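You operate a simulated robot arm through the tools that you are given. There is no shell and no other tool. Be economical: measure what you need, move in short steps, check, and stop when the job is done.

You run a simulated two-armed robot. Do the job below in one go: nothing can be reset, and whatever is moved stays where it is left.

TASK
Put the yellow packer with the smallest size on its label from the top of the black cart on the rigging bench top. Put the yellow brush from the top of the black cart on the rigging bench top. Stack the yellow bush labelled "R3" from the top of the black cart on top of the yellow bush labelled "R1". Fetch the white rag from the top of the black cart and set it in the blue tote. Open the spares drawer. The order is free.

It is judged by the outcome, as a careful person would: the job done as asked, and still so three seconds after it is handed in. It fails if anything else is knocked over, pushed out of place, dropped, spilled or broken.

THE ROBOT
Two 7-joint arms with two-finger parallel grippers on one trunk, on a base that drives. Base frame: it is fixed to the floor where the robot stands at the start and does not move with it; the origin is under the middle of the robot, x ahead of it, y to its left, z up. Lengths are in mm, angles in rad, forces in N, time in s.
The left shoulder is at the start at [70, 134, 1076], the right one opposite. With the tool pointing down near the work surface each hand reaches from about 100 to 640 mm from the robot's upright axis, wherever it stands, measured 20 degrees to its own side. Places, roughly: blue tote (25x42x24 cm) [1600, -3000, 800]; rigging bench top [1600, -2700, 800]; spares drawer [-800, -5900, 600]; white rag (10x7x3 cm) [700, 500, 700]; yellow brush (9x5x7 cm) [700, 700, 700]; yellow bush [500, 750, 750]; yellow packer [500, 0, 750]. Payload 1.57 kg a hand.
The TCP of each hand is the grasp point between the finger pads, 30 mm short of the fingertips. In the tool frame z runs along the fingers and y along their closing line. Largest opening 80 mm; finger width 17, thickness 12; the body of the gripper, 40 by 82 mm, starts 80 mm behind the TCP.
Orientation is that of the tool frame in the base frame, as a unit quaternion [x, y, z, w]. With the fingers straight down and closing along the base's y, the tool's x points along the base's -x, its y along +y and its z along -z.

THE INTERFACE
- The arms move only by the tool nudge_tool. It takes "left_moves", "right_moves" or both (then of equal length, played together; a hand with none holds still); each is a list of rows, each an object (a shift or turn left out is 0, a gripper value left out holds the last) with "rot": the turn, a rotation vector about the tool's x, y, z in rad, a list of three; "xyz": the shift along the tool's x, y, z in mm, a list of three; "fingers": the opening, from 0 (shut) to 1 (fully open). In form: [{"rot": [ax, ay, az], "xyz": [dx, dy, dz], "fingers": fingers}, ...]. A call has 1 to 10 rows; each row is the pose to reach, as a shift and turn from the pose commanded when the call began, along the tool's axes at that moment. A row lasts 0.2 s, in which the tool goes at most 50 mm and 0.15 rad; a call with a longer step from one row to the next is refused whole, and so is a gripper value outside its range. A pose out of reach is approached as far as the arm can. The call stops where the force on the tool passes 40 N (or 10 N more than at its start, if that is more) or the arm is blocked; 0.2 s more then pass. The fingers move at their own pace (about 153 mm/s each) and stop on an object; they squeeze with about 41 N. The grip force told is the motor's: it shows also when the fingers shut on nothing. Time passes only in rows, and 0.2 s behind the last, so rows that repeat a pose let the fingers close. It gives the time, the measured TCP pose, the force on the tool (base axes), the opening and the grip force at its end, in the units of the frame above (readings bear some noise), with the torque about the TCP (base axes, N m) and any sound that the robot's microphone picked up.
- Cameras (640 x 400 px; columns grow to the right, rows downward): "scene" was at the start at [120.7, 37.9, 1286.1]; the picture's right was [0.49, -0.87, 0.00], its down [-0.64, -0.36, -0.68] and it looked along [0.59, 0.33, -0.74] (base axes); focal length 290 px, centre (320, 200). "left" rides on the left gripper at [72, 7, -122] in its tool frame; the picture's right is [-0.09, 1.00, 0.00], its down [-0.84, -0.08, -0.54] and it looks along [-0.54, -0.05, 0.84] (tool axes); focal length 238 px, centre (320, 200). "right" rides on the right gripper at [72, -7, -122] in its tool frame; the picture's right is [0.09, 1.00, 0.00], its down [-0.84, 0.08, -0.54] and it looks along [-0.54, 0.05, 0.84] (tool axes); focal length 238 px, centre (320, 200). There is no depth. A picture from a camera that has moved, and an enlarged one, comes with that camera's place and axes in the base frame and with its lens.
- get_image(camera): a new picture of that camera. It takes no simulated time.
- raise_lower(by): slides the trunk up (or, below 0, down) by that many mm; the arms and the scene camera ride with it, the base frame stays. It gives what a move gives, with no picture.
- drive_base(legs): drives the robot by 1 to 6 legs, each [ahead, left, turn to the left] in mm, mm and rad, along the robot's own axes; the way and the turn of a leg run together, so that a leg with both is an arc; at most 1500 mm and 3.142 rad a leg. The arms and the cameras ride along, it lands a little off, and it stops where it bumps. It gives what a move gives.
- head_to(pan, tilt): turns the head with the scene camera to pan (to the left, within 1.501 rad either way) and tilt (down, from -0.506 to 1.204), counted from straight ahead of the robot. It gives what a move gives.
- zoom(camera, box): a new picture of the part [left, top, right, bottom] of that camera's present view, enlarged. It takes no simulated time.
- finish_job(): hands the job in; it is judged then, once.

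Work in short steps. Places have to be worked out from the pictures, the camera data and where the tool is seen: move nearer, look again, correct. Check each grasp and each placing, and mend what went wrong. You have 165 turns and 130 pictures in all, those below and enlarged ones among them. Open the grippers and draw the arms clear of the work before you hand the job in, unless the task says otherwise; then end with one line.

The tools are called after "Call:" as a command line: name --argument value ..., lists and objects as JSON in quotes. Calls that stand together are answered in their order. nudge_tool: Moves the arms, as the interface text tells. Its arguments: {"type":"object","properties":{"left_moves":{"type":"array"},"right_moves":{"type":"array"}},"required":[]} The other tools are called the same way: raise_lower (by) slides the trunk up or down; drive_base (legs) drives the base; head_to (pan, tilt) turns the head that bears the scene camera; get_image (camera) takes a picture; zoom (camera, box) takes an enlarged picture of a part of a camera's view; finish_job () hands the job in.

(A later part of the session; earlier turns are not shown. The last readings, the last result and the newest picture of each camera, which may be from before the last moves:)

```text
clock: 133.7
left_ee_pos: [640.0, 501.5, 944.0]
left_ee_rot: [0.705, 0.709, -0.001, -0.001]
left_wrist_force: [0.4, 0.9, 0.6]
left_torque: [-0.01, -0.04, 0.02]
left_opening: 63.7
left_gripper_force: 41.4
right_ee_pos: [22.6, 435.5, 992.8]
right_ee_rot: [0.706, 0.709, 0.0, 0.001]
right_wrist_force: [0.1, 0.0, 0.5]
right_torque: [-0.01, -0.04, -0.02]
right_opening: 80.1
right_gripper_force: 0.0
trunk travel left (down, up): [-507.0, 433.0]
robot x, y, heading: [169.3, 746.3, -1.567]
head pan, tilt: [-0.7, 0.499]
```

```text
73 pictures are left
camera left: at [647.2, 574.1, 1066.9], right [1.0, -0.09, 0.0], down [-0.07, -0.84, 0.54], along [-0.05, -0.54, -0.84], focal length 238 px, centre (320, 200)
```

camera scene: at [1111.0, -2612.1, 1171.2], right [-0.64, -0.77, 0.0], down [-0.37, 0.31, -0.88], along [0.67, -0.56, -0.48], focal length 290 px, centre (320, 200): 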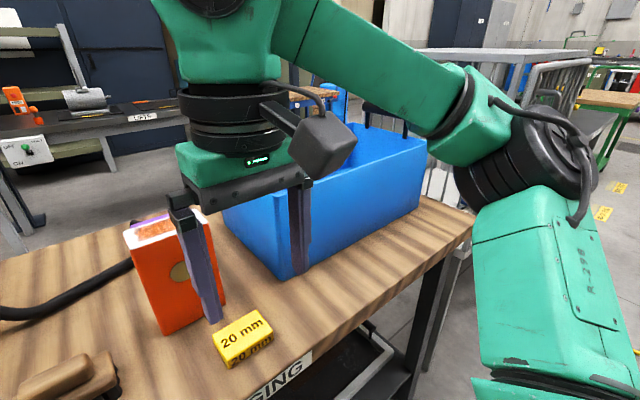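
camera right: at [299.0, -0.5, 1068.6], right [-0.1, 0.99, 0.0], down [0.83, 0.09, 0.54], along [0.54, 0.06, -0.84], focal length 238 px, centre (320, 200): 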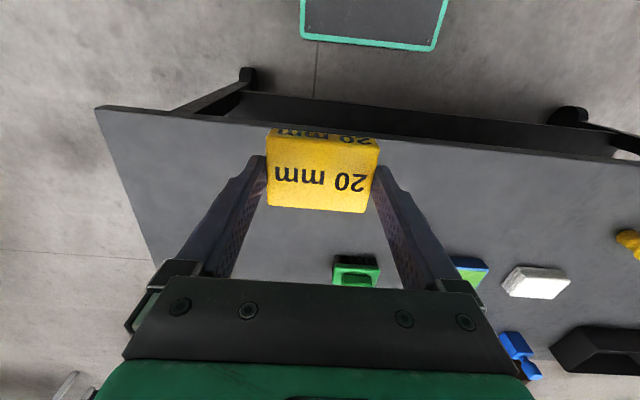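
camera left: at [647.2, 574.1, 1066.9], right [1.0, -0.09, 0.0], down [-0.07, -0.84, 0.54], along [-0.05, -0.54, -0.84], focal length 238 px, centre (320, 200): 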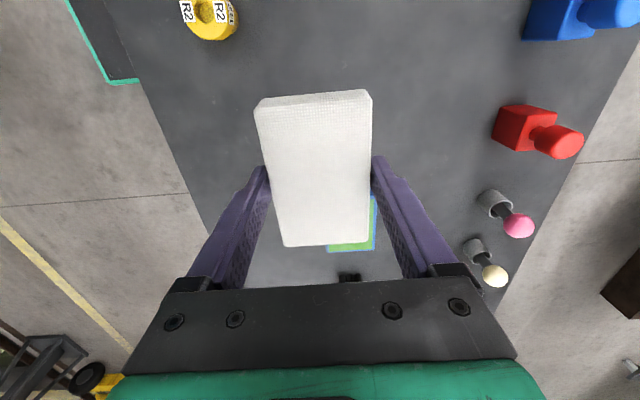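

Rag held (63.7 mm). Fold the hand back over the front edge.

Call:
nudge_tool --left_moves '[{"xyz": [0, -40, -10]}, {"xyz": [0, -80, -20]}, {"xyz": [0, -120, -30]}, {"xyz": [-5, -160, -40]}, {"xyz": [-10, -200, -50]}, {"xyz": [-20, -240, -55]}, {"xyz": [-30, -270, -55]}, {"xyz": [-30, -270, -55]}]'

Call:
drive_base --legs '[[0, -150, 0], [1000, 0, 0], [560, 0, 0], [0, 0, 0.451]]'

```text
clock: 135.5
left_ee_pos: [373.2, 471.8, 1001.5]
left_ee_rot: [0.706, 0.709, -0.001, -0.001]
left_wrist_force: [0.4, -0.5, -0.5]
left_torque: [-0.06, 0.0, -0.02]
left_opening: 63.9
left_gripper_force: 41.4
right_ee_pos: [25.7, 437.3, 992.7]
right_ee_rot: [0.706, 0.709, 0.001, 0.0]
right_wrist_force: [0.8, -0.7, -0.3]
right_torque: [0.01, 0.01, 0.0]
right_opening: 80.1
right_gripper_force: 0.2
trunk travel left (down, up): [-507.0, 433.0]
robot x, y, heading: [167.2, 740.8, -1.567]
head pan, tilt: [-0.7, 0.499]
```

```text
clock: 145.7
left_ee_pos: [320.9, -963.3, 1002.8]
left_ee_rot: [0.531, 0.847, -0.001, 0.0]
left_wrist_force: [-0.3, -0.2, 0.0]
left_torque: [0.02, 0.01, 0.0]
left_opening: 63.5
left_gripper_force: 41.0
right_ee_pos: [21.3, -1144.7, 992.6]
right_ee_rot: [0.532, 0.847, 0.0, 0.0]
right_wrist_force: [-0.3, 0.4, 0.1]
right_torque: [-0.02, -0.02, 0.0]
right_opening: 80.1
right_gripper_force: 0.1
trunk travel left (down, up): [-507.0, 433.0]
robot x, y, heading: [15.8, -804.9, -1.12]
head pan, tilt: [-0.7, 0.499]
```

Now to the tote: drive to ≈[850,−3000] and face +x.

Call:
drive_base --legs '[[0, 0, -0.087], [1400, 0, 0], [948, 0, 0], [0, 0, 1.207]]'

Call:
raise_lower --by 260

Call:
head_to --pan 0.0 --tilt 0.65

Call:
get_image --camera "scene"

```text
clock: 160.8
left_ee_pos: [1135.7, -2822.1, 1001.9]
left_ee_rot: [0.019, 1.0, -0.001, 0.0]
left_wrist_force: [-0.1, 0.4, 0.0]
left_torque: [0.01, -0.01, 0.01]
left_opening: 63.8
left_gripper_force: 40.9
right_ee_pos: [1155.7, -3170.5, 991.6]
right_ee_rot: [0.019, 1.0, 0.001, 0.0]
right_wrist_force: [-0.1, -0.6, 0.0]
right_torque: [0.01, 0.0, 0.0]
right_opening: 80.0
right_gripper_force: 0.0
trunk travel left (down, up): [-507.0, 433.0]
robot x, y, heading: [852.3, -3014.8, -0.039]
head pan, tilt: [-0.7, 0.499]
```

```text
clock: 163.5
left_ee_pos: [1134.5, -2820.7, 1261.8]
left_ee_rot: [0.019, 1.0, -0.001, -0.001]
left_wrist_force: [0.3, 0.1, -0.1]
left_torque: [0.01, 0.0, 0.01]
left_opening: 63.8
left_gripper_force: 41.3
right_ee_pos: [1155.2, -3171.2, 1252.2]
right_ee_rot: [0.019, 1.0, 0.001, 0.001]
right_wrist_force: [-0.7, -0.7, -0.1]
right_torque: [0.0, 0.0, -0.01]
right_opening: 80.2
right_gripper_force: 0.1
trunk travel left (down, up): [-767.0, 173.0]
robot x, y, heading: [852.6, -3012.8, -0.04]
head pan, tilt: [-0.7, 0.499]
```

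```text
clock: 164.5
left_ee_pos: [1135.2, -2820.7, 1262.5]
left_ee_rot: [0.018, 1.0, -0.001, 0.001]
left_wrist_force: [0.3, 0.9, -0.8]
left_torque: [0.03, 0.0, 0.03]
left_opening: 63.9
left_gripper_force: 41.0
right_ee_pos: [1154.9, -3170.8, 1252.7]
right_ee_rot: [0.018, 1.0, 0.0, 0.001]
right_wrist_force: [0.3, -0.2, 0.5]
right_torque: [-0.01, -0.05, -0.02]
right_opening: 80.2
right_gripper_force: 0.1
trunk travel left (down, up): [-767.0, 173.0]
robot x, y, heading: [850.5, -3016.7, -0.038]
head pan, tilt: [0.0, 0.649]
```

```text
72 pictures are left
camera scene: at [991.0, -3020.7, 1417.9], right [-0.04, -1.0, 0.0], down [-0.6, 0.02, -0.8], along [0.8, -0.03, -0.6], focal length 290 px, centre (320, 200)
```

scene: 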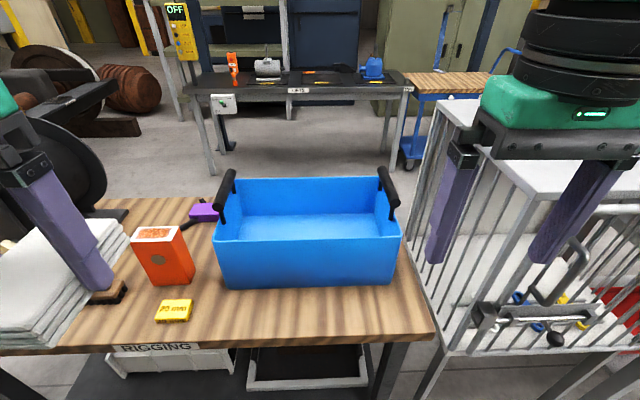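

The tote is open and empty: x 1447–1690, y −2792…−3223, rim z≈966, handles at its ends up to ~1050. I'll set the rag at about [1560,−2930]. First align the base, then creep in.

Call:
drive_base --legs '[[0, 0, 0.038], [0, 107, 0], [120, 0, 0]]'

Call:
raise_lower --by -90

Call:
head_to --pan -0.6 --tilt 0.7

Call:
get_image --camera "scene"

```text
clock: 166.9
left_ee_pos: [1243.5, -2699.1, 1261.2]
left_ee_rot: [-0.001, 1.0, -0.002, 0.001]
left_wrist_force: [0.0, 1.0, 0.3]
left_torque: [-0.01, 0.0, 0.0]
left_opening: 64.0
left_gripper_force: 40.8
right_ee_pos: [1276.9, -3048.5, 1252.6]
right_ee_rot: [0.0, 1.0, -0.001, 0.002]
right_wrist_force: [-1.2, 0.3, -0.1]
right_torque: [0.0, -0.02, 0.02]
right_opening: 79.8
right_gripper_force: 0.1
trunk travel left (down, up): [-767.0, 173.0]
robot x, y, heading: [973.8, -2904.6, 0.002]
head pan, tilt: [0.0, 0.649]
```

```text
clock: 168.2
left_ee_pos: [1246.0, -2701.8, 1170.1]
left_ee_rot: [-0.002, 1.0, -0.001, -0.001]
left_wrist_force: [-0.4, 0.1, -0.9]
left_torque: [0.0, 0.02, 0.01]
left_opening: 64.1
left_gripper_force: 41.2
right_ee_pos: [1279.4, -3050.3, 1162.3]
right_ee_rot: [-0.001, 1.0, 0.0, 0.001]
right_wrist_force: [-0.3, -0.5, -0.1]
right_torque: [-0.04, 0.0, 0.01]
right_opening: 79.7
right_gripper_force: 0.0
trunk travel left (down, up): [-677.0, 263.0]
robot x, y, heading: [972.8, -2906.3, 0.005]
head pan, tilt: [0.0, 0.649]
```

```text
clock: 169.2
left_ee_pos: [1246.4, -2700.3, 1171.9]
left_ee_rot: [-0.001, 1.0, -0.001, 0.0]
left_wrist_force: [0.2, -0.3, 0.0]
left_torque: [-0.03, 0.03, -0.01]
left_opening: 63.9
left_gripper_force: 40.6
right_ee_pos: [1279.9, -3049.7, 1163.1]
right_ee_rot: [-0.001, 1.0, 0.0, 0.001]
right_wrist_force: [0.9, 0.5, 0.5]
right_torque: [0.01, -0.01, 0.0]
right_opening: 80.1
right_gripper_force: 0.1
trunk travel left (down, up): [-677.0, 263.0]
robot x, y, heading: [974.0, -2906.6, 0.002]
head pan, tilt: [-0.6, 0.7]
```

```text
71 pictures are left
camera scene: at [1092.8, -2954.3, 1323.6], right [-0.56, -0.83, 0.0], down [-0.53, 0.36, -0.76], along [0.63, -0.43, -0.64], focal length 290 px, centre (320, 200)
```

scene: 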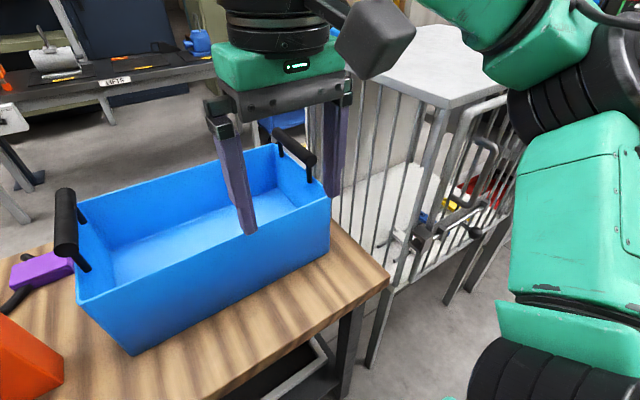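

The right elbow would come near the cage if I lower here. I'll instead stand side-on (facing −y, left side to the bench) as at the cart, which also gives better reach.

Call:
drive_base --legs '[[-120, 0, 0], [0, 0, -1.573], [-76, 0, 0], [0, 130, 0]]'

Call:
get_image --camera "left"

```text
clock: 175.8
left_ee_pos: [1186.1, -3098.7, 1171.1]
left_ee_rot: [0.702, 0.713, 0.0, 0.001]
left_wrist_force: [0.1, 0.4, -1.6]
left_torque: [0.0, -0.01, 0.0]
left_opening: 63.8
left_gripper_force: 41.2
right_ee_pos: [837.4, -3138.3, 1162.7]
right_ee_rot: [0.701, 0.713, 0.0, 0.002]
right_wrist_force: [0.3, 0.7, -0.7]
right_torque: [-0.01, -0.03, 0.01]
right_opening: 80.1
right_gripper_force: 0.0
trunk travel left (down, up): [-677.0, 263.0]
robot x, y, heading: [981.6, -2827.5, -1.556]
head pan, tilt: [-0.6, 0.7]
```

```text
70 pictures are left
camera left: at [1191.8, -3026.8, 1293.8], right [1.0, -0.08, 0.0], down [-0.06, -0.84, 0.54], along [-0.04, -0.54, -0.84], focal length 238 px, centre (320, 200)
```

left: 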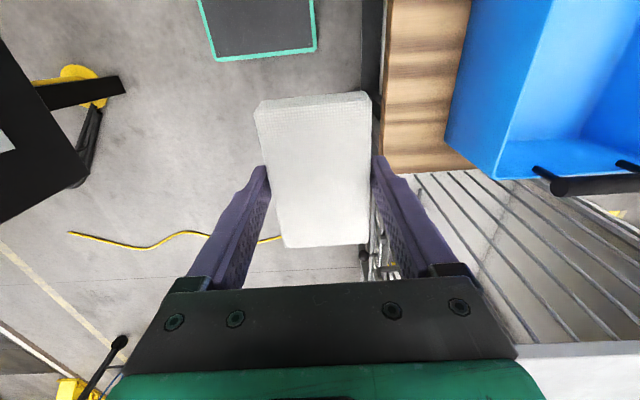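

Gap to bench is ~135 mm. Move 80 mm nearer.

Call:
drive_base --legs '[[0, 80, -0.014]]'

Call:
head_to --pan 1.3 --tilt 0.6

Call:
get_image --camera "scene"

```text
clock: 176.8
left_ee_pos: [1261.0, -3102.1, 1172.3]
left_ee_rot: [0.707, 0.708, 0.0, 0.0]
left_wrist_force: [-0.2, -0.5, 0.0]
left_torque: [0.0, -0.01, 0.02]
left_opening: 64.0
left_gripper_force: 40.9
right_ee_pos: [911.0, -3135.1, 1162.8]
right_ee_rot: [0.707, 0.707, 0.001, 0.002]
right_wrist_force: [0.4, -0.6, -0.1]
right_torque: [-0.03, -0.01, 0.05]
right_opening: 79.8
right_gripper_force: 0.0
trunk travel left (down, up): [-677.0, 263.0]
robot x, y, heading: [1060.6, -2825.8, -1.571]
head pan, tilt: [-0.6, 0.7]
```

```text
clock: 178.7
left_ee_pos: [1263.2, -3102.4, 1170.6]
left_ee_rot: [0.707, 0.708, 0.0, 0.0]
left_wrist_force: [-0.7, 0.2, -0.2]
left_torque: [0.02, 0.01, 0.02]
left_opening: 63.9
left_gripper_force: 41.1
right_ee_pos: [914.8, -3134.7, 1161.0]
right_ee_rot: [0.707, 0.707, -0.001, 0.0]
right_wrist_force: [-0.7, 0.4, 0.2]
right_torque: [-0.01, -0.02, 0.02]
right_opening: 80.0
right_gripper_force: 0.1
trunk travel left (down, up): [-677.0, 263.0]
robot x, y, heading: [1060.0, -2827.3, -1.57]
head pan, tilt: [1.3, 0.6]
```

```text
69 pictures are left
camera scene: at [1145.8, -2901.7, 1332.2], right [-0.27, -0.96, 0.0], down [-0.54, 0.15, -0.82], along [0.8, -0.22, -0.57], focal length 290 px, centre (320, 200)
```

scene: 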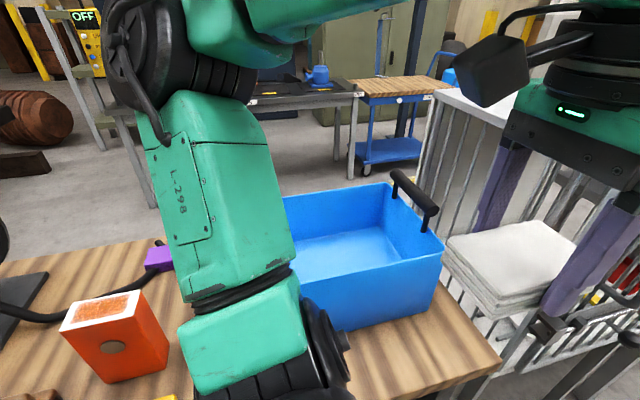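

Clear. I move the rag level out over the tote centre.

Call:
nudge_tool --left_moves '[{"xyz": [12, 38, 0]}, {"xyz": [24, 76, 0]}, {"xyz": [36, 114, 0]}, {"xyz": [48, 152, 0]}, {"xyz": [60, 190, 10]}, {"xyz": [72, 228, 25]}, {"xyz": [86, 266, 45]}, {"xyz": [102, 302, 65]}, {"xyz": [102, 302, 65]}]'

Call:
get_image --camera "left"

Call:
get_image --camera "scene"

```text
clock: 180.7
left_ee_pos: [1568.6, -3001.7, 1106.9]
left_ee_rot: [0.708, 0.706, 0.0, 0.0]
left_wrist_force: [0.1, 0.8, -1.0]
left_torque: [0.0, -0.02, -0.03]
left_opening: 63.6
left_gripper_force: 41.4
right_ee_pos: [913.6, -3135.1, 1162.0]
right_ee_rot: [0.707, 0.707, 0.001, 0.001]
right_wrist_force: [-1.1, 0.3, -0.2]
right_torque: [-0.02, 0.0, 0.01]
right_opening: 80.0
right_gripper_force: 0.1
trunk travel left (down, up): [-677.0, 263.0]
robot x, y, heading: [1056.5, -2826.7, -1.571]
head pan, tilt: [1.3, 0.6]
```

```text
68 pictures are left
camera left: at [1574.1, -2928.5, 1229.1], right [1.0, -0.09, 0.0], down [-0.08, -0.84, 0.54], along [-0.05, -0.54, -0.84], focal length 238 px, centre (320, 200)
```

left: 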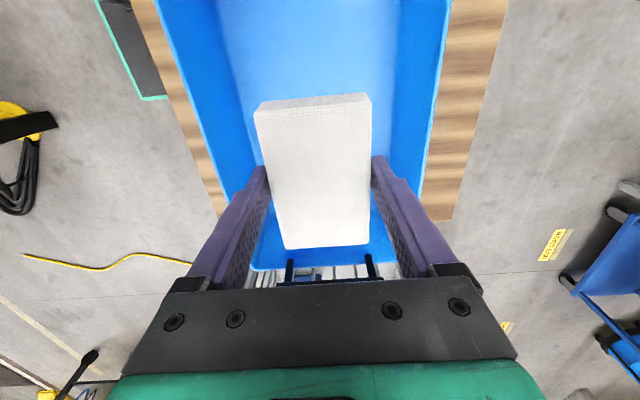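

```text
67 pictures are left
camera scene: at [1144.8, -2901.8, 1332.3], right [-0.27, -0.96, 0.0], down [-0.54, 0.15, -0.83], along [0.8, -0.22, -0.56], focal length 290 px, centre (320, 200)
```

scene: 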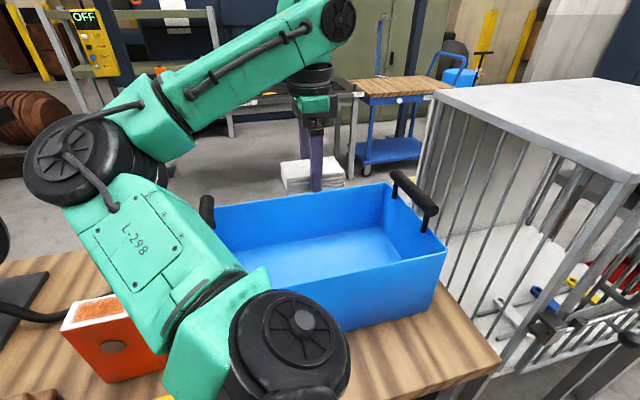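

Hand is centred over the tote. I descend with the arm in steps (keeping the trunk high).

Call:
nudge_tool --left_moves '[{"xyz": [0, 0, 30]}, {"xyz": [0, 0, 60]}, {"xyz": [0, 0, 90]}, {"xyz": [0, 0, 120]}, {"xyz": [0, 0, 150]}, {"xyz": [0, 0, 180]}, {"xyz": [0, 0, 210]}, {"xyz": [0, 0, 235]}, {"xyz": [0, 0, 235]}]'

Call:
get_image --camera "left"

Call:
get_image --camera "scene"

```text
clock: 182.7
left_ee_pos: [1567.7, -2998.5, 872.3]
left_ee_rot: [0.707, 0.707, -0.001, 0.0]
left_wrist_force: [0.0, -0.3, -0.9]
left_torque: [0.03, 0.02, -0.01]
left_opening: 63.9
left_gripper_force: 41.0
right_ee_pos: [914.5, -3135.6, 1163.3]
right_ee_rot: [0.707, 0.707, -0.001, 0.0]
right_wrist_force: [0.0, 0.0, 0.3]
right_torque: [-0.02, -0.02, -0.01]
right_opening: 79.9
right_gripper_force: 0.0
trunk travel left (down, up): [-677.0, 263.0]
robot x, y, heading: [1058.3, -2826.9, -1.569]
head pan, tilt: [1.3, 0.6]
```

```text
66 pictures are left
camera left: at [1573.1, -2925.5, 993.7], right [1.0, -0.09, 0.0], down [-0.08, -0.84, 0.54], along [-0.05, -0.54, -0.84], focal length 238 px, centre (320, 200)
```

left: 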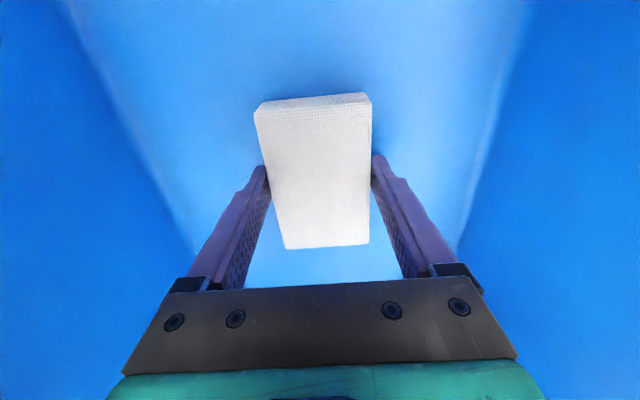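

```text
65 pictures are left
camera scene: at [1145.5, -2901.4, 1332.2], right [-0.27, -0.96, 0.0], down [-0.54, 0.15, -0.83], along [0.8, -0.22, -0.56], focal length 290 px, centre (320, 200)
```

scene: 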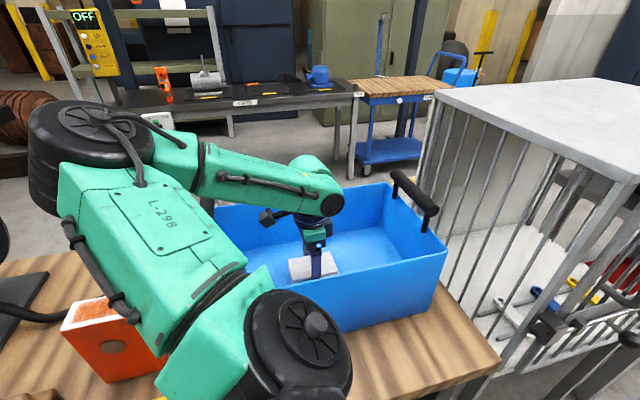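

I check the forearm's clearance to the near handle before the last centimetres.

Call:
zoom --camera "scene" --box '[160, 130, 400, 290]'

```text
2.50 times, centred on (280, 210) of scene
camera zoom: at [1145.5, -2901.4, 1332.2], right [-0.27, -0.96, 0.0], down [-0.54, 0.15, -0.83], along [0.8, -0.22, -0.56], focal length 724 px, centre (420, 175)
```

zoom: 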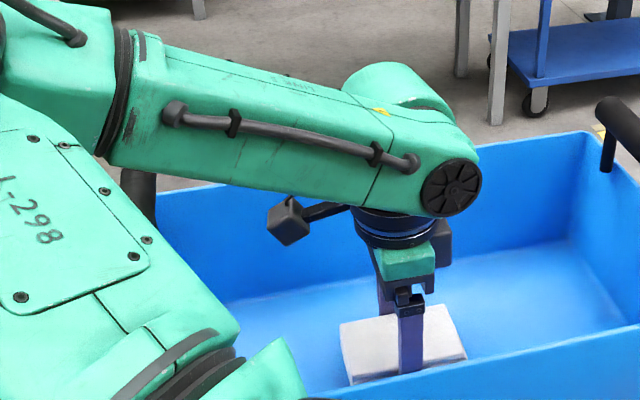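

The forearm rises steeply; at the handle it's ~100 mm above. I lower to contact with the tote floor.

Call:
nudge_tool --left_moves '[{"xyz": [0, 0, 10]}, {"xyz": [0, 0, 18]}, {"xyz": [0, 0, 22]}, {"xyz": [0, 0, 25]}, {"xyz": [0, 0, 27]}, {"xyz": [0, 0, 28.5]}, {"xyz": [0, 0, 30]}]'

```text
clock: 183.2
left_ee_pos: [1565.0, -2998.5, 867.8]
left_ee_rot: [0.707, 0.707, 0.004, 0.011]
left_wrist_force: [-11.0, 2.1, 30.9]
left_torque: [0.62, 1.16, -0.02]
left_opening: 64.3
left_gripper_force: 41.0
right_ee_pos: [907.5, -3133.0, 1163.0]
right_ee_rot: [0.707, 0.707, 0.001, 0.003]
right_wrist_force: [-0.1, -0.2, -0.5]
right_torque: [0.0, -0.02, 0.03]
right_opening: 80.3
right_gripper_force: 0.0
trunk travel left (down, up): [-677.0, 263.0]
robot x, y, heading: [1060.8, -2830.2, -1.573]
head pan, tilt: [1.3, 0.6]
stopped in row 2 (left hand): the force on the tool passed its limit (the readings are from after the stop); the commanded pose is now the measured one
```

Contact came at z≈867, earlier than expected. I look whether the rag is really on the tote floor.

Call:
zoom --camera "scene" --box '[230, 190, 390, 290]'

Call:
get_image --camera "left"

```text
4.00 times, centred on (310, 240) of scene
camera zoom: at [1137.9, -2898.7, 1333.3], right [-0.27, -0.96, 0.0], down [-0.54, 0.15, -0.83], along [0.8, -0.22, -0.56], focal length 1158 px, centre (360, 40)
```

zoom: 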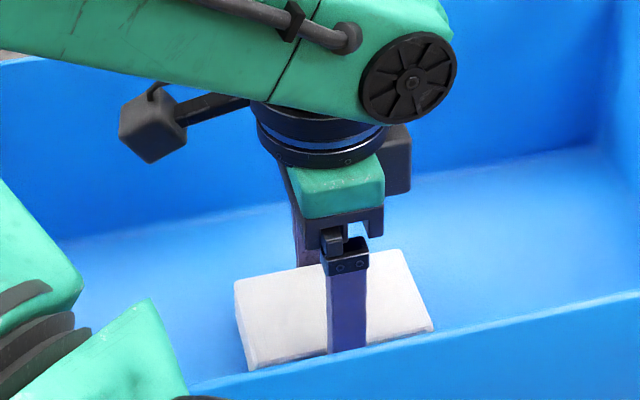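

```text
62 pictures are left
camera left: at [1570.1, -2924.6, 989.5], right [1.0, -0.09, 0.02], down [-0.09, -0.83, 0.55], along [-0.03, -0.55, -0.84], focal length 238 px, centre (320, 200)
```

left: 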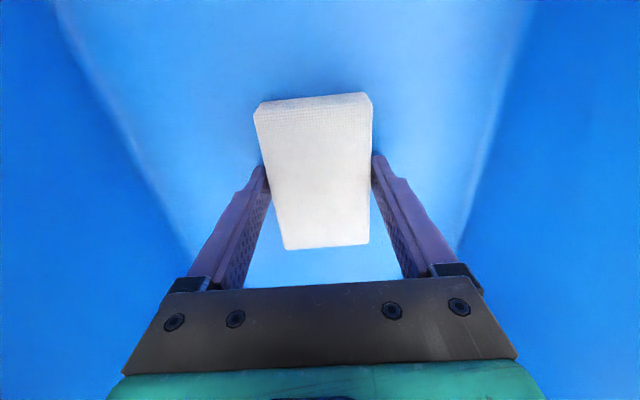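

The tote floor works out to z≈835, so the rag is resting on it. Release and rise straight.

Call:
nudge_tool --left_moves '[{"xyz": [0, 0, -1], "fingers": 0.9}, {"xyz": [0, 0, -1], "fingers": 1.0}, {"xyz": [0, 0, -1], "fingers": 1.0}, {"xyz": [0, 0, -25]}, {"xyz": [0, 0, -70]}, {"xyz": [0, 0, -115]}, {"xyz": [0, 0, -160]}, {"xyz": [0, 0, -205]}, {"xyz": [0, 0, -250]}]'

Call:
get_image --camera "left"

```text
clock: 185.2
left_ee_pos: [1566.0, -3000.1, 1113.1]
left_ee_rot: [0.707, 0.707, 0.002, 0.006]
left_wrist_force: [-0.4, 0.0, 0.2]
left_torque: [0.0, -0.01, 0.0]
left_opening: 79.9
left_gripper_force: 0.1
right_ee_pos: [914.4, -3136.5, 1161.5]
right_ee_rot: [0.707, 0.707, 0.0, 0.0]
right_wrist_force: [-0.3, -0.1, 0.1]
right_torque: [0.0, -0.01, 0.0]
right_opening: 80.1
right_gripper_force: 0.1
trunk travel left (down, up): [-677.0, 263.0]
robot x, y, heading: [1059.9, -2827.1, -1.568]
head pan, tilt: [1.3, 0.6]
```

```text
61 pictures are left
camera left: at [1570.6, -2926.2, 1234.3], right [1.0, -0.09, 0.01], down [-0.08, -0.83, 0.55], along [-0.04, -0.54, -0.84], focal length 238 px, centre (320, 200)
```

left: 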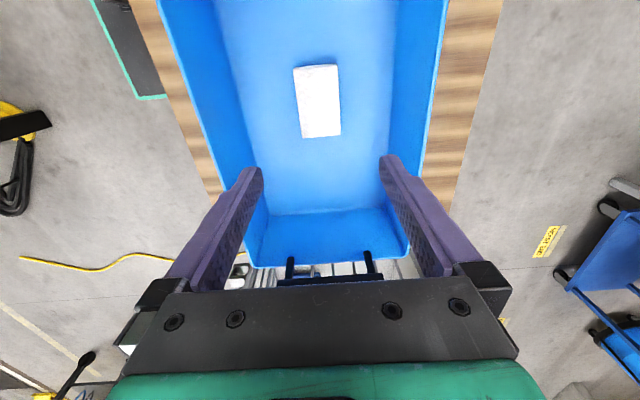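

Rag is in the tote. I fold the left hand back, then leave the bench and look toward the drawer.

Call:
nudge_tool --left_moves '[{"xyz": [-10, -38, 0]}, {"xyz": [-20, -76, 0]}, {"xyz": [-30, -114, 0]}, {"xyz": [-40, -152, 0]}, {"xyz": [-50, -190, 0]}, {"xyz": [-60, -228, 0]}, {"xyz": [-75, -266, 0]}, {"xyz": [-90, -304, 0]}, {"xyz": [-90, -340, 0]}]'

Call:
drive_base --legs '[[0, -350, 0]]'

Call:
head_to --pan -0.35 --tilt 0.3

Call:
get_image --camera "scene"

```text
clock: 187.2
left_ee_pos: [1224.3, -3087.8, 1108.9]
left_ee_rot: [0.706, 0.708, 0.003, 0.007]
left_wrist_force: [-0.3, -0.1, -0.3]
left_torque: [0.0, -0.04, -0.01]
left_opening: 80.2
left_gripper_force: 0.1
right_ee_pos: [913.0, -3135.8, 1162.1]
right_ee_rot: [0.707, 0.707, 0.0, 0.0]
right_wrist_force: [0.6, -0.4, 0.8]
right_torque: [0.01, 0.03, 0.02]
right_opening: 79.8
right_gripper_force: 0.1
trunk travel left (down, up): [-677.0, 263.0]
robot x, y, heading: [1058.8, -2827.0, -1.57]
head pan, tilt: [1.3, 0.6]
```

```text
clock: 189.5
left_ee_pos: [875.1, -3090.1, 1108.4]
left_ee_rot: [0.709, 0.706, 0.003, 0.007]
left_wrist_force: [-0.6, 0.2, -1.0]
left_torque: [-0.04, -0.01, 0.0]
left_opening: 80.1
left_gripper_force: 0.0
right_ee_pos: [564.2, -3133.5, 1163.5]
right_ee_rot: [0.709, 0.705, 0.0, 0.001]
right_wrist_force: [0.8, 0.1, -0.3]
right_torque: [-0.03, -0.02, 0.0]
right_opening: 80.1
right_gripper_force: 0.1
trunk travel left (down, up): [-677.0, 263.0]
robot x, y, heading: [712.2, -2830.5, -1.572]
head pan, tilt: [1.3, 0.6]
```

```text
clock: 191.2
left_ee_pos: [875.2, -3089.7, 1108.8]
left_ee_rot: [0.709, 0.706, 0.003, 0.007]
left_wrist_force: [0.3, 0.1, 0.2]
left_torque: [-0.02, 0.01, 0.01]
left_opening: 79.9
left_gripper_force: 0.2
right_ee_pos: [561.8, -3132.9, 1163.2]
right_ee_rot: [0.709, 0.705, -0.001, 0.001]
right_wrist_force: [0.1, 0.4, -1.6]
right_torque: [0.0, 0.0, 0.0]
right_opening: 79.8
right_gripper_force: 0.0
trunk travel left (down, up): [-677.0, 263.0]
robot x, y, heading: [711.6, -2830.5, -1.572]
head pan, tilt: [-0.351, 0.3]
```

```text
60 pictures are left
camera scene: at [677.5, -2964.8, 1359.7], right [-0.94, 0.35, 0.0], down [0.1, 0.28, -0.96], along [-0.33, -0.9, -0.3], focal length 290 px, centre (320, 200)
```

scene: 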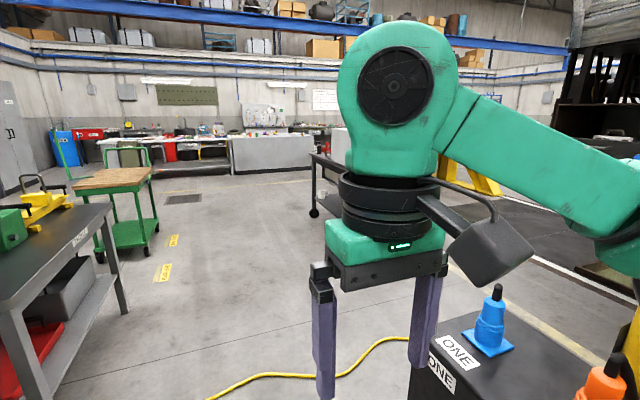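

The arm hides the drawer's direction. I move forward 450 mm past the post, then lower the right hand out of view.

Call:
drive_base --legs '[[450, 0, 0]]'

Call:
nudge_tool --right_moves '[{"xyz": [0, 0, 45]}, {"xyz": [0, 0, 90]}, {"xyz": [0, 0, 135]}, {"xyz": [0, 0, 180]}, {"xyz": [0, 0, 225]}, {"xyz": [0, 0, 270]}]' --left_moves '[{"xyz": [0, 0, 45]}, {"xyz": [0, 0, 90]}, {"xyz": [0, 0, 135]}, {"xyz": [0, 0, 180]}, {"xyz": [0, 0, 225]}, {"xyz": [0, 0, 225]}]'

Call:
head_to --pan -0.5 --tilt 0.25

Call:
get_image --camera "scene"

```text
clock: 193.9
left_ee_pos: [872.9, -3534.0, 1109.4]
left_ee_rot: [0.709, 0.705, 0.001, 0.007]
left_wrist_force: [0.1, -0.7, -0.5]
left_torque: [-0.02, -0.02, 0.03]
left_opening: 80.2
left_gripper_force: 0.0
right_ee_pos: [561.0, -3578.7, 1162.9]
right_ee_rot: [0.709, 0.705, 0.0, 0.001]
right_wrist_force: [0.3, 0.2, 0.1]
right_torque: [-0.03, -0.01, 0.01]
right_opening: 80.2
right_gripper_force: 0.0
trunk travel left (down, up): [-677.0, 263.0]
robot x, y, heading: [706.9, -3271.5, -1.574]
head pan, tilt: [-0.351, 0.3]
```

```text
clock: 195.3
left_ee_pos: [865.4, -3607.8, 890.1]
left_ee_rot: [0.708, 0.706, 0.001, 0.005]
left_wrist_force: [-0.1, 0.7, -0.4]
left_torque: [0.02, 0.02, 0.0]
left_opening: 79.8
left_gripper_force: 0.0
left hand out of reach, approached as far as the arm can: row 2, 3, 4, 5, 6
right_ee_pos: [559.2, -3578.8, 891.7]
right_ee_rot: [0.709, 0.706, 0.0, 0.002]
right_wrist_force: [0.2, 0.6, 0.3]
right_torque: [-0.04, -0.03, 0.0]
right_opening: 80.1
right_gripper_force: 0.1
trunk travel left (down, up): [-677.0, 263.0]
robot x, y, heading: [707.2, -3272.3, -1.572]
head pan, tilt: [-0.351, 0.3]
```

```text
clock: 196.0
left_ee_pos: [865.6, -3610.1, 890.2]
left_ee_rot: [0.709, 0.705, 0.003, 0.006]
left_wrist_force: [0.8, -0.3, -0.4]
left_torque: [0.04, -0.01, -0.02]
left_opening: 79.7
left_gripper_force: 0.2
right_ee_pos: [558.6, -3580.0, 891.7]
right_ee_rot: [0.709, 0.706, 0.001, 0.001]
right_wrist_force: [0.6, 0.0, 0.3]
right_torque: [-0.01, -0.01, -0.03]
right_opening: 80.1
right_gripper_force: 0.2
trunk travel left (down, up): [-677.0, 263.0]
robot x, y, heading: [709.9, -3272.5, -1.573]
head pan, tilt: [-0.499, 0.25]
```

```text
59 pictures are left
camera scene: at [662.8, -3404.2, 1364.5], right [-0.88, 0.48, 0.0], down [0.12, 0.22, -0.97], along [-0.47, -0.85, -0.25], focal length 290 px, centre (320, 200)
```

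scene: 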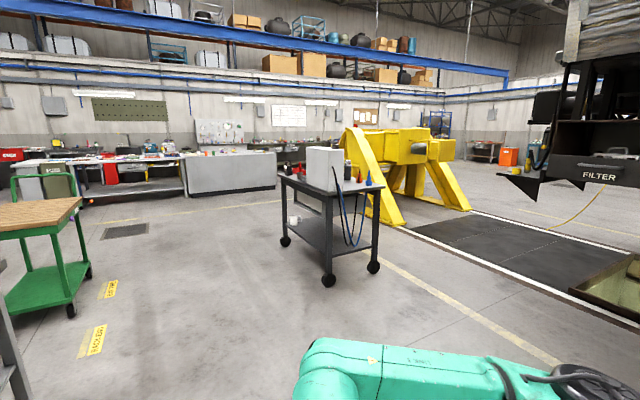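

The drawer's place projects onto the black wheeled trolley at pixel (330,200). I zoom on it.

Call:
zoom --camera "scene" --box '[260, 130, 400, 290]'

```text
2.50 times, centred on (330, 210) of scene
camera zoom: at [662.8, -3404.2, 1364.5], right [-0.88, 0.48, 0.0], down [0.12, 0.22, -0.97], along [-0.47, -0.85, -0.25], focal length 724 px, centre (295, 175)
```

zoom: 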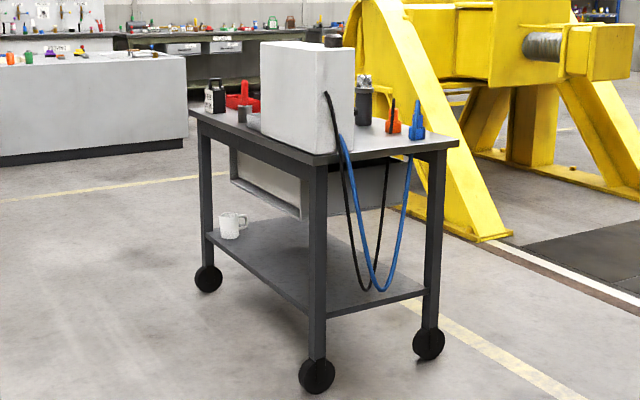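

The drawer is under that trolley's top (x −1057…−550, y −6485…−5450); its face seems to be on the +x side. I look at the floor to see where the yellow cable runs.

Call:
head_to --pan 0.0 --tilt 0.6

Call:
get_image --camera "scene"

```text
clock: 196.9
left_ee_pos: [864.9, -3609.2, 890.0]
left_ee_rot: [0.709, 0.705, 0.004, 0.005]
left_wrist_force: [-0.7, 0.7, 0.1]
left_torque: [0.01, 0.03, -0.02]
left_opening: 80.2
left_gripper_force: 0.0
right_ee_pos: [559.4, -3580.5, 890.5]
right_ee_rot: [0.709, 0.705, 0.0, 0.001]
right_wrist_force: [0.4, -0.6, -0.3]
right_torque: [-0.01, -0.02, 0.03]
right_opening: 80.1
right_gripper_force: 0.1
trunk travel left (down, up): [-677.0, 263.0]
robot x, y, heading: [707.3, -3271.1, -1.577]
head pan, tilt: [0.0, 0.6]
```

```text
57 pictures are left
camera scene: at [707.4, -3411.3, 1332.3], right [-1.0, 0.01, 0.0], down [0.0, 0.56, -0.83], along [0.0, -0.83, -0.56], focal length 290 px, centre (320, 200)
```

scene: 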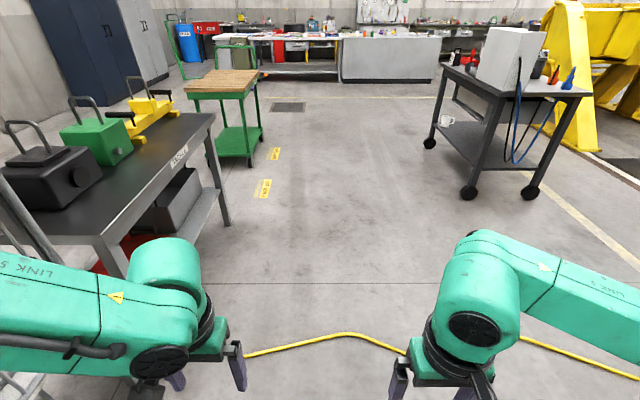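

I check the cable's left end with the left hand camera.

Call:
get_image --camera "left"

```text
56 pictures are left
camera left: at [870.9, -3536.6, 1011.9], right [1.0, -0.1, 0.01], down [-0.09, -0.83, 0.54], along [-0.04, -0.54, -0.84], focal length 238 px, centre (320, 200)
```

left: 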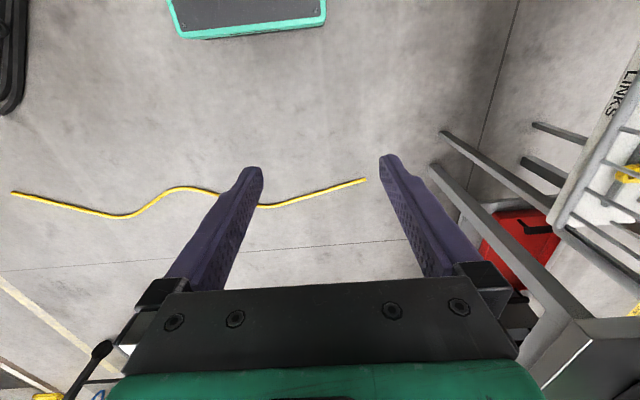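

The cable lies loose from x≈−680 to 1050 at y≈−4100. I look west to see whether there's a free way around it.

Call:
head_to --pan -1.1 --tilt 0.35

Call:
get_image --camera "scene"

```text
clock: 198.2
left_ee_pos: [865.7, -3610.7, 890.9]
left_ee_rot: [0.709, 0.705, 0.004, 0.007]
left_wrist_force: [-0.7, -0.4, -0.1]
left_torque: [-0.05, -0.01, 0.01]
left_opening: 80.0
left_gripper_force: 0.0
right_ee_pos: [557.9, -3580.6, 891.0]
right_ee_rot: [0.709, 0.706, -0.001, 0.001]
right_wrist_force: [0.0, 0.4, 0.6]
right_torque: [-0.01, 0.0, 0.0]
right_opening: 80.0
right_gripper_force: 0.1
trunk travel left (down, up): [-677.0, 263.0]
robot x, y, heading: [703.4, -3274.7, -1.576]
head pan, tilt: [-1.1, 0.351]
```

```text
55 pictures are left
camera scene: at [624.8, -3365.0, 1355.0], right [-0.45, 0.89, 0.0], down [0.31, 0.16, -0.94], along [-0.84, -0.42, -0.34], focal length 290 px, centre (320, 200)
```

scene: 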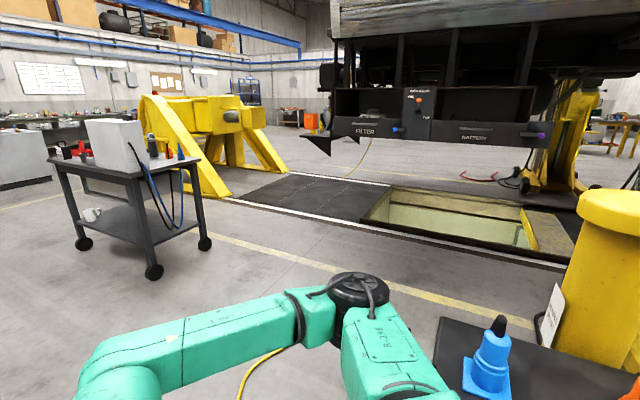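

There's a free corridor: west along y≈−3670 between the post box (y≥−3360) and the cable (y≤−3990), then south beyond the cable's west end. I raise the trunk a little and go.

Call:
raise_lower --by 120

Call:
drive_base --legs '[[395, 0, 0], [0, 0, -1.567]]'

Call:
head_to --pan 0.0 --tilt 0.45

Call:
get_image --camera "scene"

```text
clock: 199.7
left_ee_pos: [865.1, -3610.1, 1009.8]
left_ee_rot: [0.709, 0.705, 0.004, 0.007]
left_wrist_force: [-0.8, -0.1, 0.8]
left_torque: [0.0, -0.01, 0.0]
left_opening: 80.1
left_gripper_force: 0.1
right_ee_pos: [558.5, -3579.7, 1009.3]
right_ee_rot: [0.708, 0.706, 0.0, 0.001]
right_wrist_force: [0.3, -1.5, 0.2]
right_torque: [0.0, 0.03, -0.01]
right_opening: 80.0
right_gripper_force: 0.0
trunk travel left (down, up): [-797.0, 143.0]
robot x, y, heading: [704.5, -3271.8, -1.57]
head pan, tilt: [-1.1, 0.351]
```

```text
clock: 206.0
left_ee_pos: [367.9, -3833.0, 1010.0]
left_ee_rot: [1.0, 0.003, -0.002, 0.007]
left_wrist_force: [0.1, -0.1, 0.2]
left_torque: [0.0, -0.02, 0.0]
left_opening: 80.1
left_gripper_force: 0.2
right_ee_pos: [394.2, -3525.4, 1010.9]
right_ee_rot: [1.0, 0.002, -0.001, 0.0]
right_wrist_force: [-0.1, 0.4, -0.5]
right_torque: [0.0, -0.01, -0.01]
right_opening: 80.0
right_gripper_force: 0.0
trunk travel left (down, up): [-797.0, 143.0]
robot x, y, heading: [704.0, -3672.7, -3.131]
head pan, tilt: [-1.1, 0.351]
```

```text
clock: 207.3
left_ee_pos: [368.3, -3833.1, 1010.9]
left_ee_rot: [1.0, 0.003, -0.002, 0.006]
left_wrist_force: [0.1, -0.2, 0.6]
left_torque: [0.0, 0.01, -0.02]
left_opening: 79.9
left_gripper_force: 0.1
right_ee_pos: [394.3, -3526.0, 1010.5]
right_ee_rot: [1.0, 0.002, -0.001, 0.001]
right_wrist_force: [-0.5, -0.4, -0.1]
right_torque: [0.02, 0.04, -0.03]
right_opening: 79.8
right_gripper_force: 0.1
trunk travel left (down, up): [-797.0, 143.0]
robot x, y, heading: [699.1, -3674.1, -3.137]
head pan, tilt: [0.0, 0.45]
```

```text
54 pictures are left
camera scene: at [563.1, -3672.5, 1465.8], right [0.0, 1.0, 0.0], down [0.44, 0.0, -0.9], along [-0.9, 0.0, -0.44], focal length 290 px, centre (320, 200)
```

scene: 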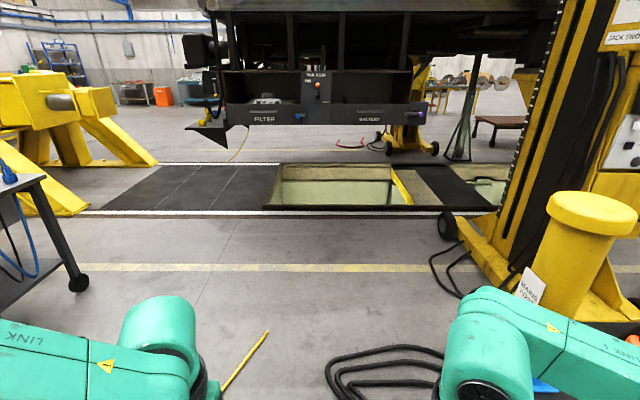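

The hoses and the cable leave a diagonal gap of ~430 mm. I zoom to measure it more exactly.

Call:
zoom --camera "scene" --box '[210, 310, 450, 400]'

```text
2.67 times, centred on (330, 355) of scene
camera zoom: at [563.1, -3672.5, 1465.8], right [0.0, 1.0, 0.0], down [0.44, 0.0, -0.9], along [-0.9, 0.0, -0.44], focal length 772 px, centre (293, -213)
```

zoom: 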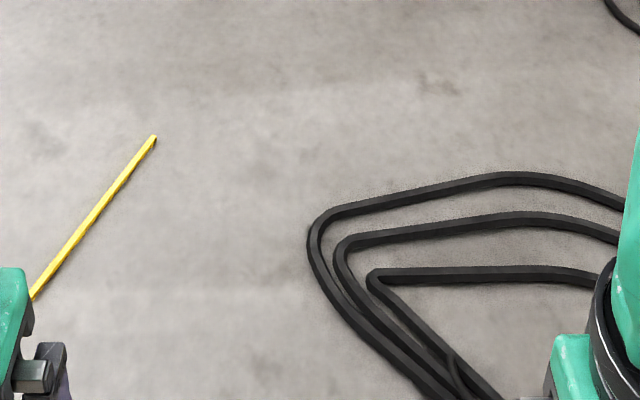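

The gap (≈414 mm across, with a bend) is too tight to thread reliably, and the thin cable lies flat on the floor. I cross it squarely, sideways, in a short test leg.

Call:
drive_base --legs '[[0, 150, 0]]'

Call:
drive_base --legs '[[0, 350, 0]]'

Call:
get_image --camera "left"

```text
clock: 208.7
left_ee_pos: [368.9, -3981.6, 1010.3]
left_ee_rot: [1.0, 0.003, -0.002, 0.009]
left_wrist_force: [-0.8, 0.3, 0.7]
left_torque: [-0.01, -0.02, 0.02]
left_opening: 80.1
left_gripper_force: 0.1
right_ee_pos: [395.9, -3674.6, 1010.3]
right_ee_rot: [1.0, 0.002, -0.001, 0.002]
right_wrist_force: [0.2, 0.2, -0.2]
right_torque: [-0.01, 0.02, -0.05]
right_opening: 80.0
right_gripper_force: 0.0
trunk travel left (down, up): [-797.0, 143.0]
robot x, y, heading: [706.1, -3824.5, -3.134]
head pan, tilt: [0.0, 0.45]
```

```text
clock: 211.0
left_ee_pos: [370.6, -4335.2, 1010.5]
left_ee_rot: [1.0, 0.002, -0.002, 0.007]
left_wrist_force: [0.1, -0.3, 0.3]
left_torque: [-0.02, 0.01, -0.02]
left_opening: 80.0
left_gripper_force: 0.0
right_ee_pos: [397.3, -4026.6, 1010.4]
right_ee_rot: [1.0, 0.002, 0.0, 0.001]
right_wrist_force: [0.0, 0.7, 0.1]
right_torque: [-0.01, -0.02, -0.02]
right_opening: 79.9
right_gripper_force: 0.0
trunk travel left (down, up): [-797.0, 143.0]
robot x, y, heading: [706.7, -4170.8, -3.135]
head pan, tilt: [0.0, 0.45]
```

```text
52 pictures are left
camera left: at [443.2, -4337.9, 1132.1], right [-0.09, -1.0, 0.01], down [-0.83, 0.08, 0.54], along [-0.54, 0.03, -0.84], focal length 238 px, centre (320, 200)
```

left: 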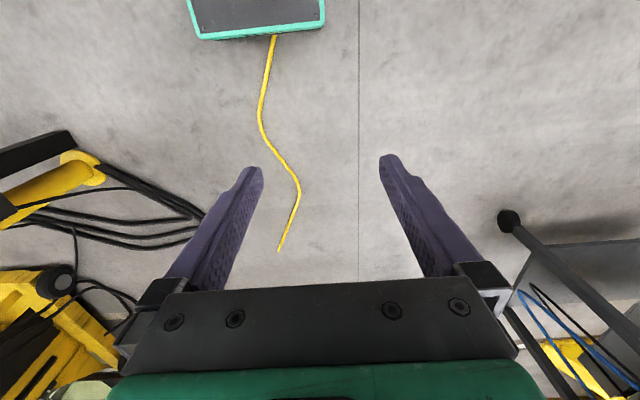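

The cable is unmoved and nothing bumped. On toward the trolley: stop at ≈[350,−5750] and look at its east side.

Call:
drive_base --legs '[[0, 1400, 0], [250, 180, 0]]'

Call:
head_to --pan 0.1 --tilt 0.5

Call:
get_image --camera "scene"

```text
clock: 219.7
left_ee_pos: [149.6, -5935.7, 1011.7]
left_ee_rot: [1.0, 0.015, -0.003, 0.006]
left_wrist_force: [-0.3, -0.4, -0.9]
left_torque: [-0.04, 0.0, -0.02]
left_opening: 79.8
left_gripper_force: 0.0
right_ee_pos: [168.2, -5627.4, 1010.6]
right_ee_rot: [1.0, 0.015, 0.0, 0.001]
right_wrist_force: [-0.7, 0.7, 0.4]
right_torque: [-0.02, 0.02, 0.01]
right_opening: 80.1
right_gripper_force: 0.1
trunk travel left (down, up): [-797.0, 143.0]
robot x, y, heading: [476.2, -5767.3, -3.116]
head pan, tilt: [0.0, 0.45]
```

```text
clock: 220.4
left_ee_pos: [148.9, -5936.7, 1009.5]
left_ee_rot: [1.0, 0.015, -0.003, 0.006]
left_wrist_force: [0.1, -1.4, 0.1]
left_torque: [0.0, -0.04, -0.03]
left_opening: 80.1
left_gripper_force: 0.0
right_ee_pos: [167.2, -5628.4, 1010.5]
right_ee_rot: [1.0, 0.014, 0.0, 0.0]
right_wrist_force: [-0.8, -0.2, 0.0]
right_torque: [0.02, 0.02, 0.02]
right_opening: 79.9
right_gripper_force: 0.1
trunk travel left (down, up): [-797.0, 143.0]
robot x, y, heading: [483.5, -5767.2, -3.111]
head pan, tilt: [0.099, 0.499]
```

```text
51 pictures are left
camera scene: at [341.4, -5781.1, 1461.3], right [-0.13, 0.99, 0.0], down [0.47, 0.06, -0.88], along [-0.87, -0.11, -0.48], focal length 290 px, centre (320, 200)
```

scene: 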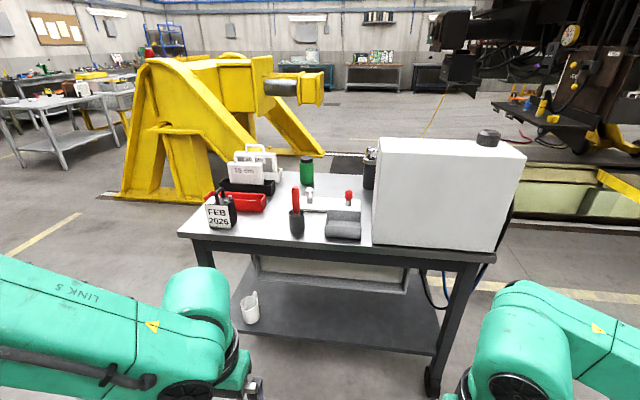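

Zoom under the trolley top to see the drawer front.

Call:
zoom --camera "scene" --box '[180, 220, 500, 380]'

```text
2.00 times, centred on (340, 300) of scene
camera zoom: at [341.4, -5781.1, 1461.3], right [-0.13, 0.99, 0.0], down [0.47, 0.06, -0.88], along [-0.87, -0.11, -0.48], focal length 579 px, centre (280, 0)
```

zoom: 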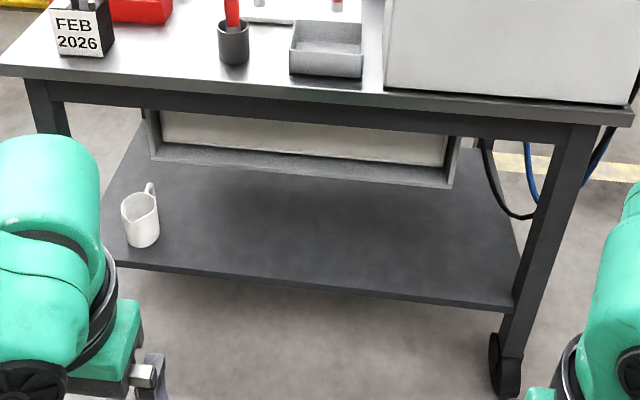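

It looks like a casing with a recessed white box — perhaps the drawer's front or its back. I lower the trunk to look at it level.

Call:
raise_lower --by -600

Call:
head_to --pan 0.1 --tilt 0.2

Call:
get_image --camera "scene"

```text
refused: -600 is not a number from -400 to 400
```

```text
clock: 221.2
left_ee_pos: [148.3, -5936.9, 1010.1]
left_ee_rot: [1.0, 0.014, -0.002, 0.006]
left_wrist_force: [-0.1, 0.7, -0.2]
left_torque: [-0.02, -0.02, 0.01]
left_opening: 80.0
left_gripper_force: 0.0
right_ee_pos: [167.6, -5629.1, 1010.8]
right_ee_rot: [1.0, 0.014, 0.0, 0.0]
right_wrist_force: [-0.9, 0.3, 0.5]
right_torque: [0.01, -0.01, 0.02]
right_opening: 79.8
right_gripper_force: 0.1
trunk travel left (down, up): [-797.0, 143.0]
robot x, y, heading: [483.7, -5766.6, -3.111]
head pan, tilt: [0.099, 0.201]
```

```text
49 pictures are left
camera scene: at [339.4, -5781.3, 1488.9], right [-0.13, 0.99, 0.0], down [0.2, 0.03, -0.98], along [-0.97, -0.13, -0.2], focal length 290 px, centre (320, 200)
```

scene: 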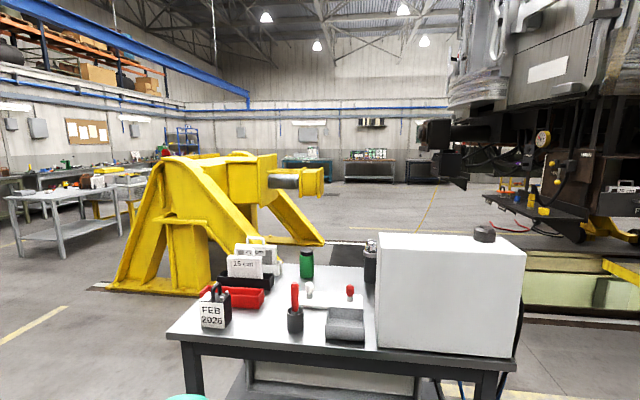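

Lower in two parts within the limit.

Call:
raise_lower --by -400

Call:
raise_lower --by -150

Call:
zoom --camera "scene" --box '[140, 130, 540, 380]'

```text
clock: 225.0
left_ee_pos: [148.7, -5936.1, 610.1]
left_ee_rot: [1.0, 0.015, -0.003, 0.006]
left_wrist_force: [0.0, 0.7, 0.8]
left_torque: [0.02, 0.02, -0.01]
left_opening: 79.9
left_gripper_force: 0.0
right_ee_pos: [167.9, -5629.8, 610.2]
right_ee_rot: [1.0, 0.014, -0.001, 0.0]
right_wrist_force: [0.2, -0.2, 0.2]
right_torque: [0.03, 0.03, -0.03]
right_opening: 80.2
right_gripper_force: 0.0
trunk travel left (down, up): [-397.0, 543.0]
robot x, y, heading: [482.2, -5766.3, -3.114]
head pan, tilt: [0.099, 0.201]
```

```text
clock: 226.8
left_ee_pos: [148.9, -5937.2, 459.7]
left_ee_rot: [1.0, 0.014, -0.003, 0.006]
left_wrist_force: [1.3, -0.7, -0.1]
left_torque: [0.0, -0.01, -0.01]
left_opening: 80.2
left_gripper_force: 0.0
right_ee_pos: [167.8, -5629.5, 460.6]
right_ee_rot: [1.0, 0.014, 0.0, 0.0]
right_wrist_force: [0.2, -0.7, 0.3]
right_torque: [0.01, 0.01, 0.0]
right_opening: 79.9
right_gripper_force: 0.2
trunk travel left (down, up): [-247.0, 693.0]
robot x, y, heading: [482.5, -5765.4, -3.11]
head pan, tilt: [0.099, 0.201]
```

```text
1.60 times, centred on (340, 255) of scene
camera zoom: at [339.6, -5781.3, 939.0], right [-0.13, 0.99, 0.0], down [0.2, 0.03, -0.98], along [-0.97, -0.13, -0.2], focal length 463 px, centre (288, 112)
```

zoom: 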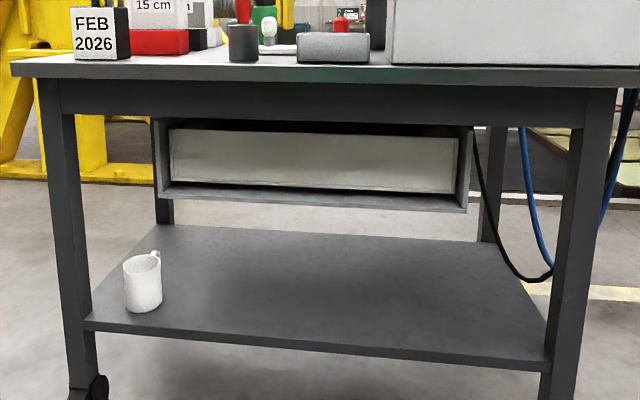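

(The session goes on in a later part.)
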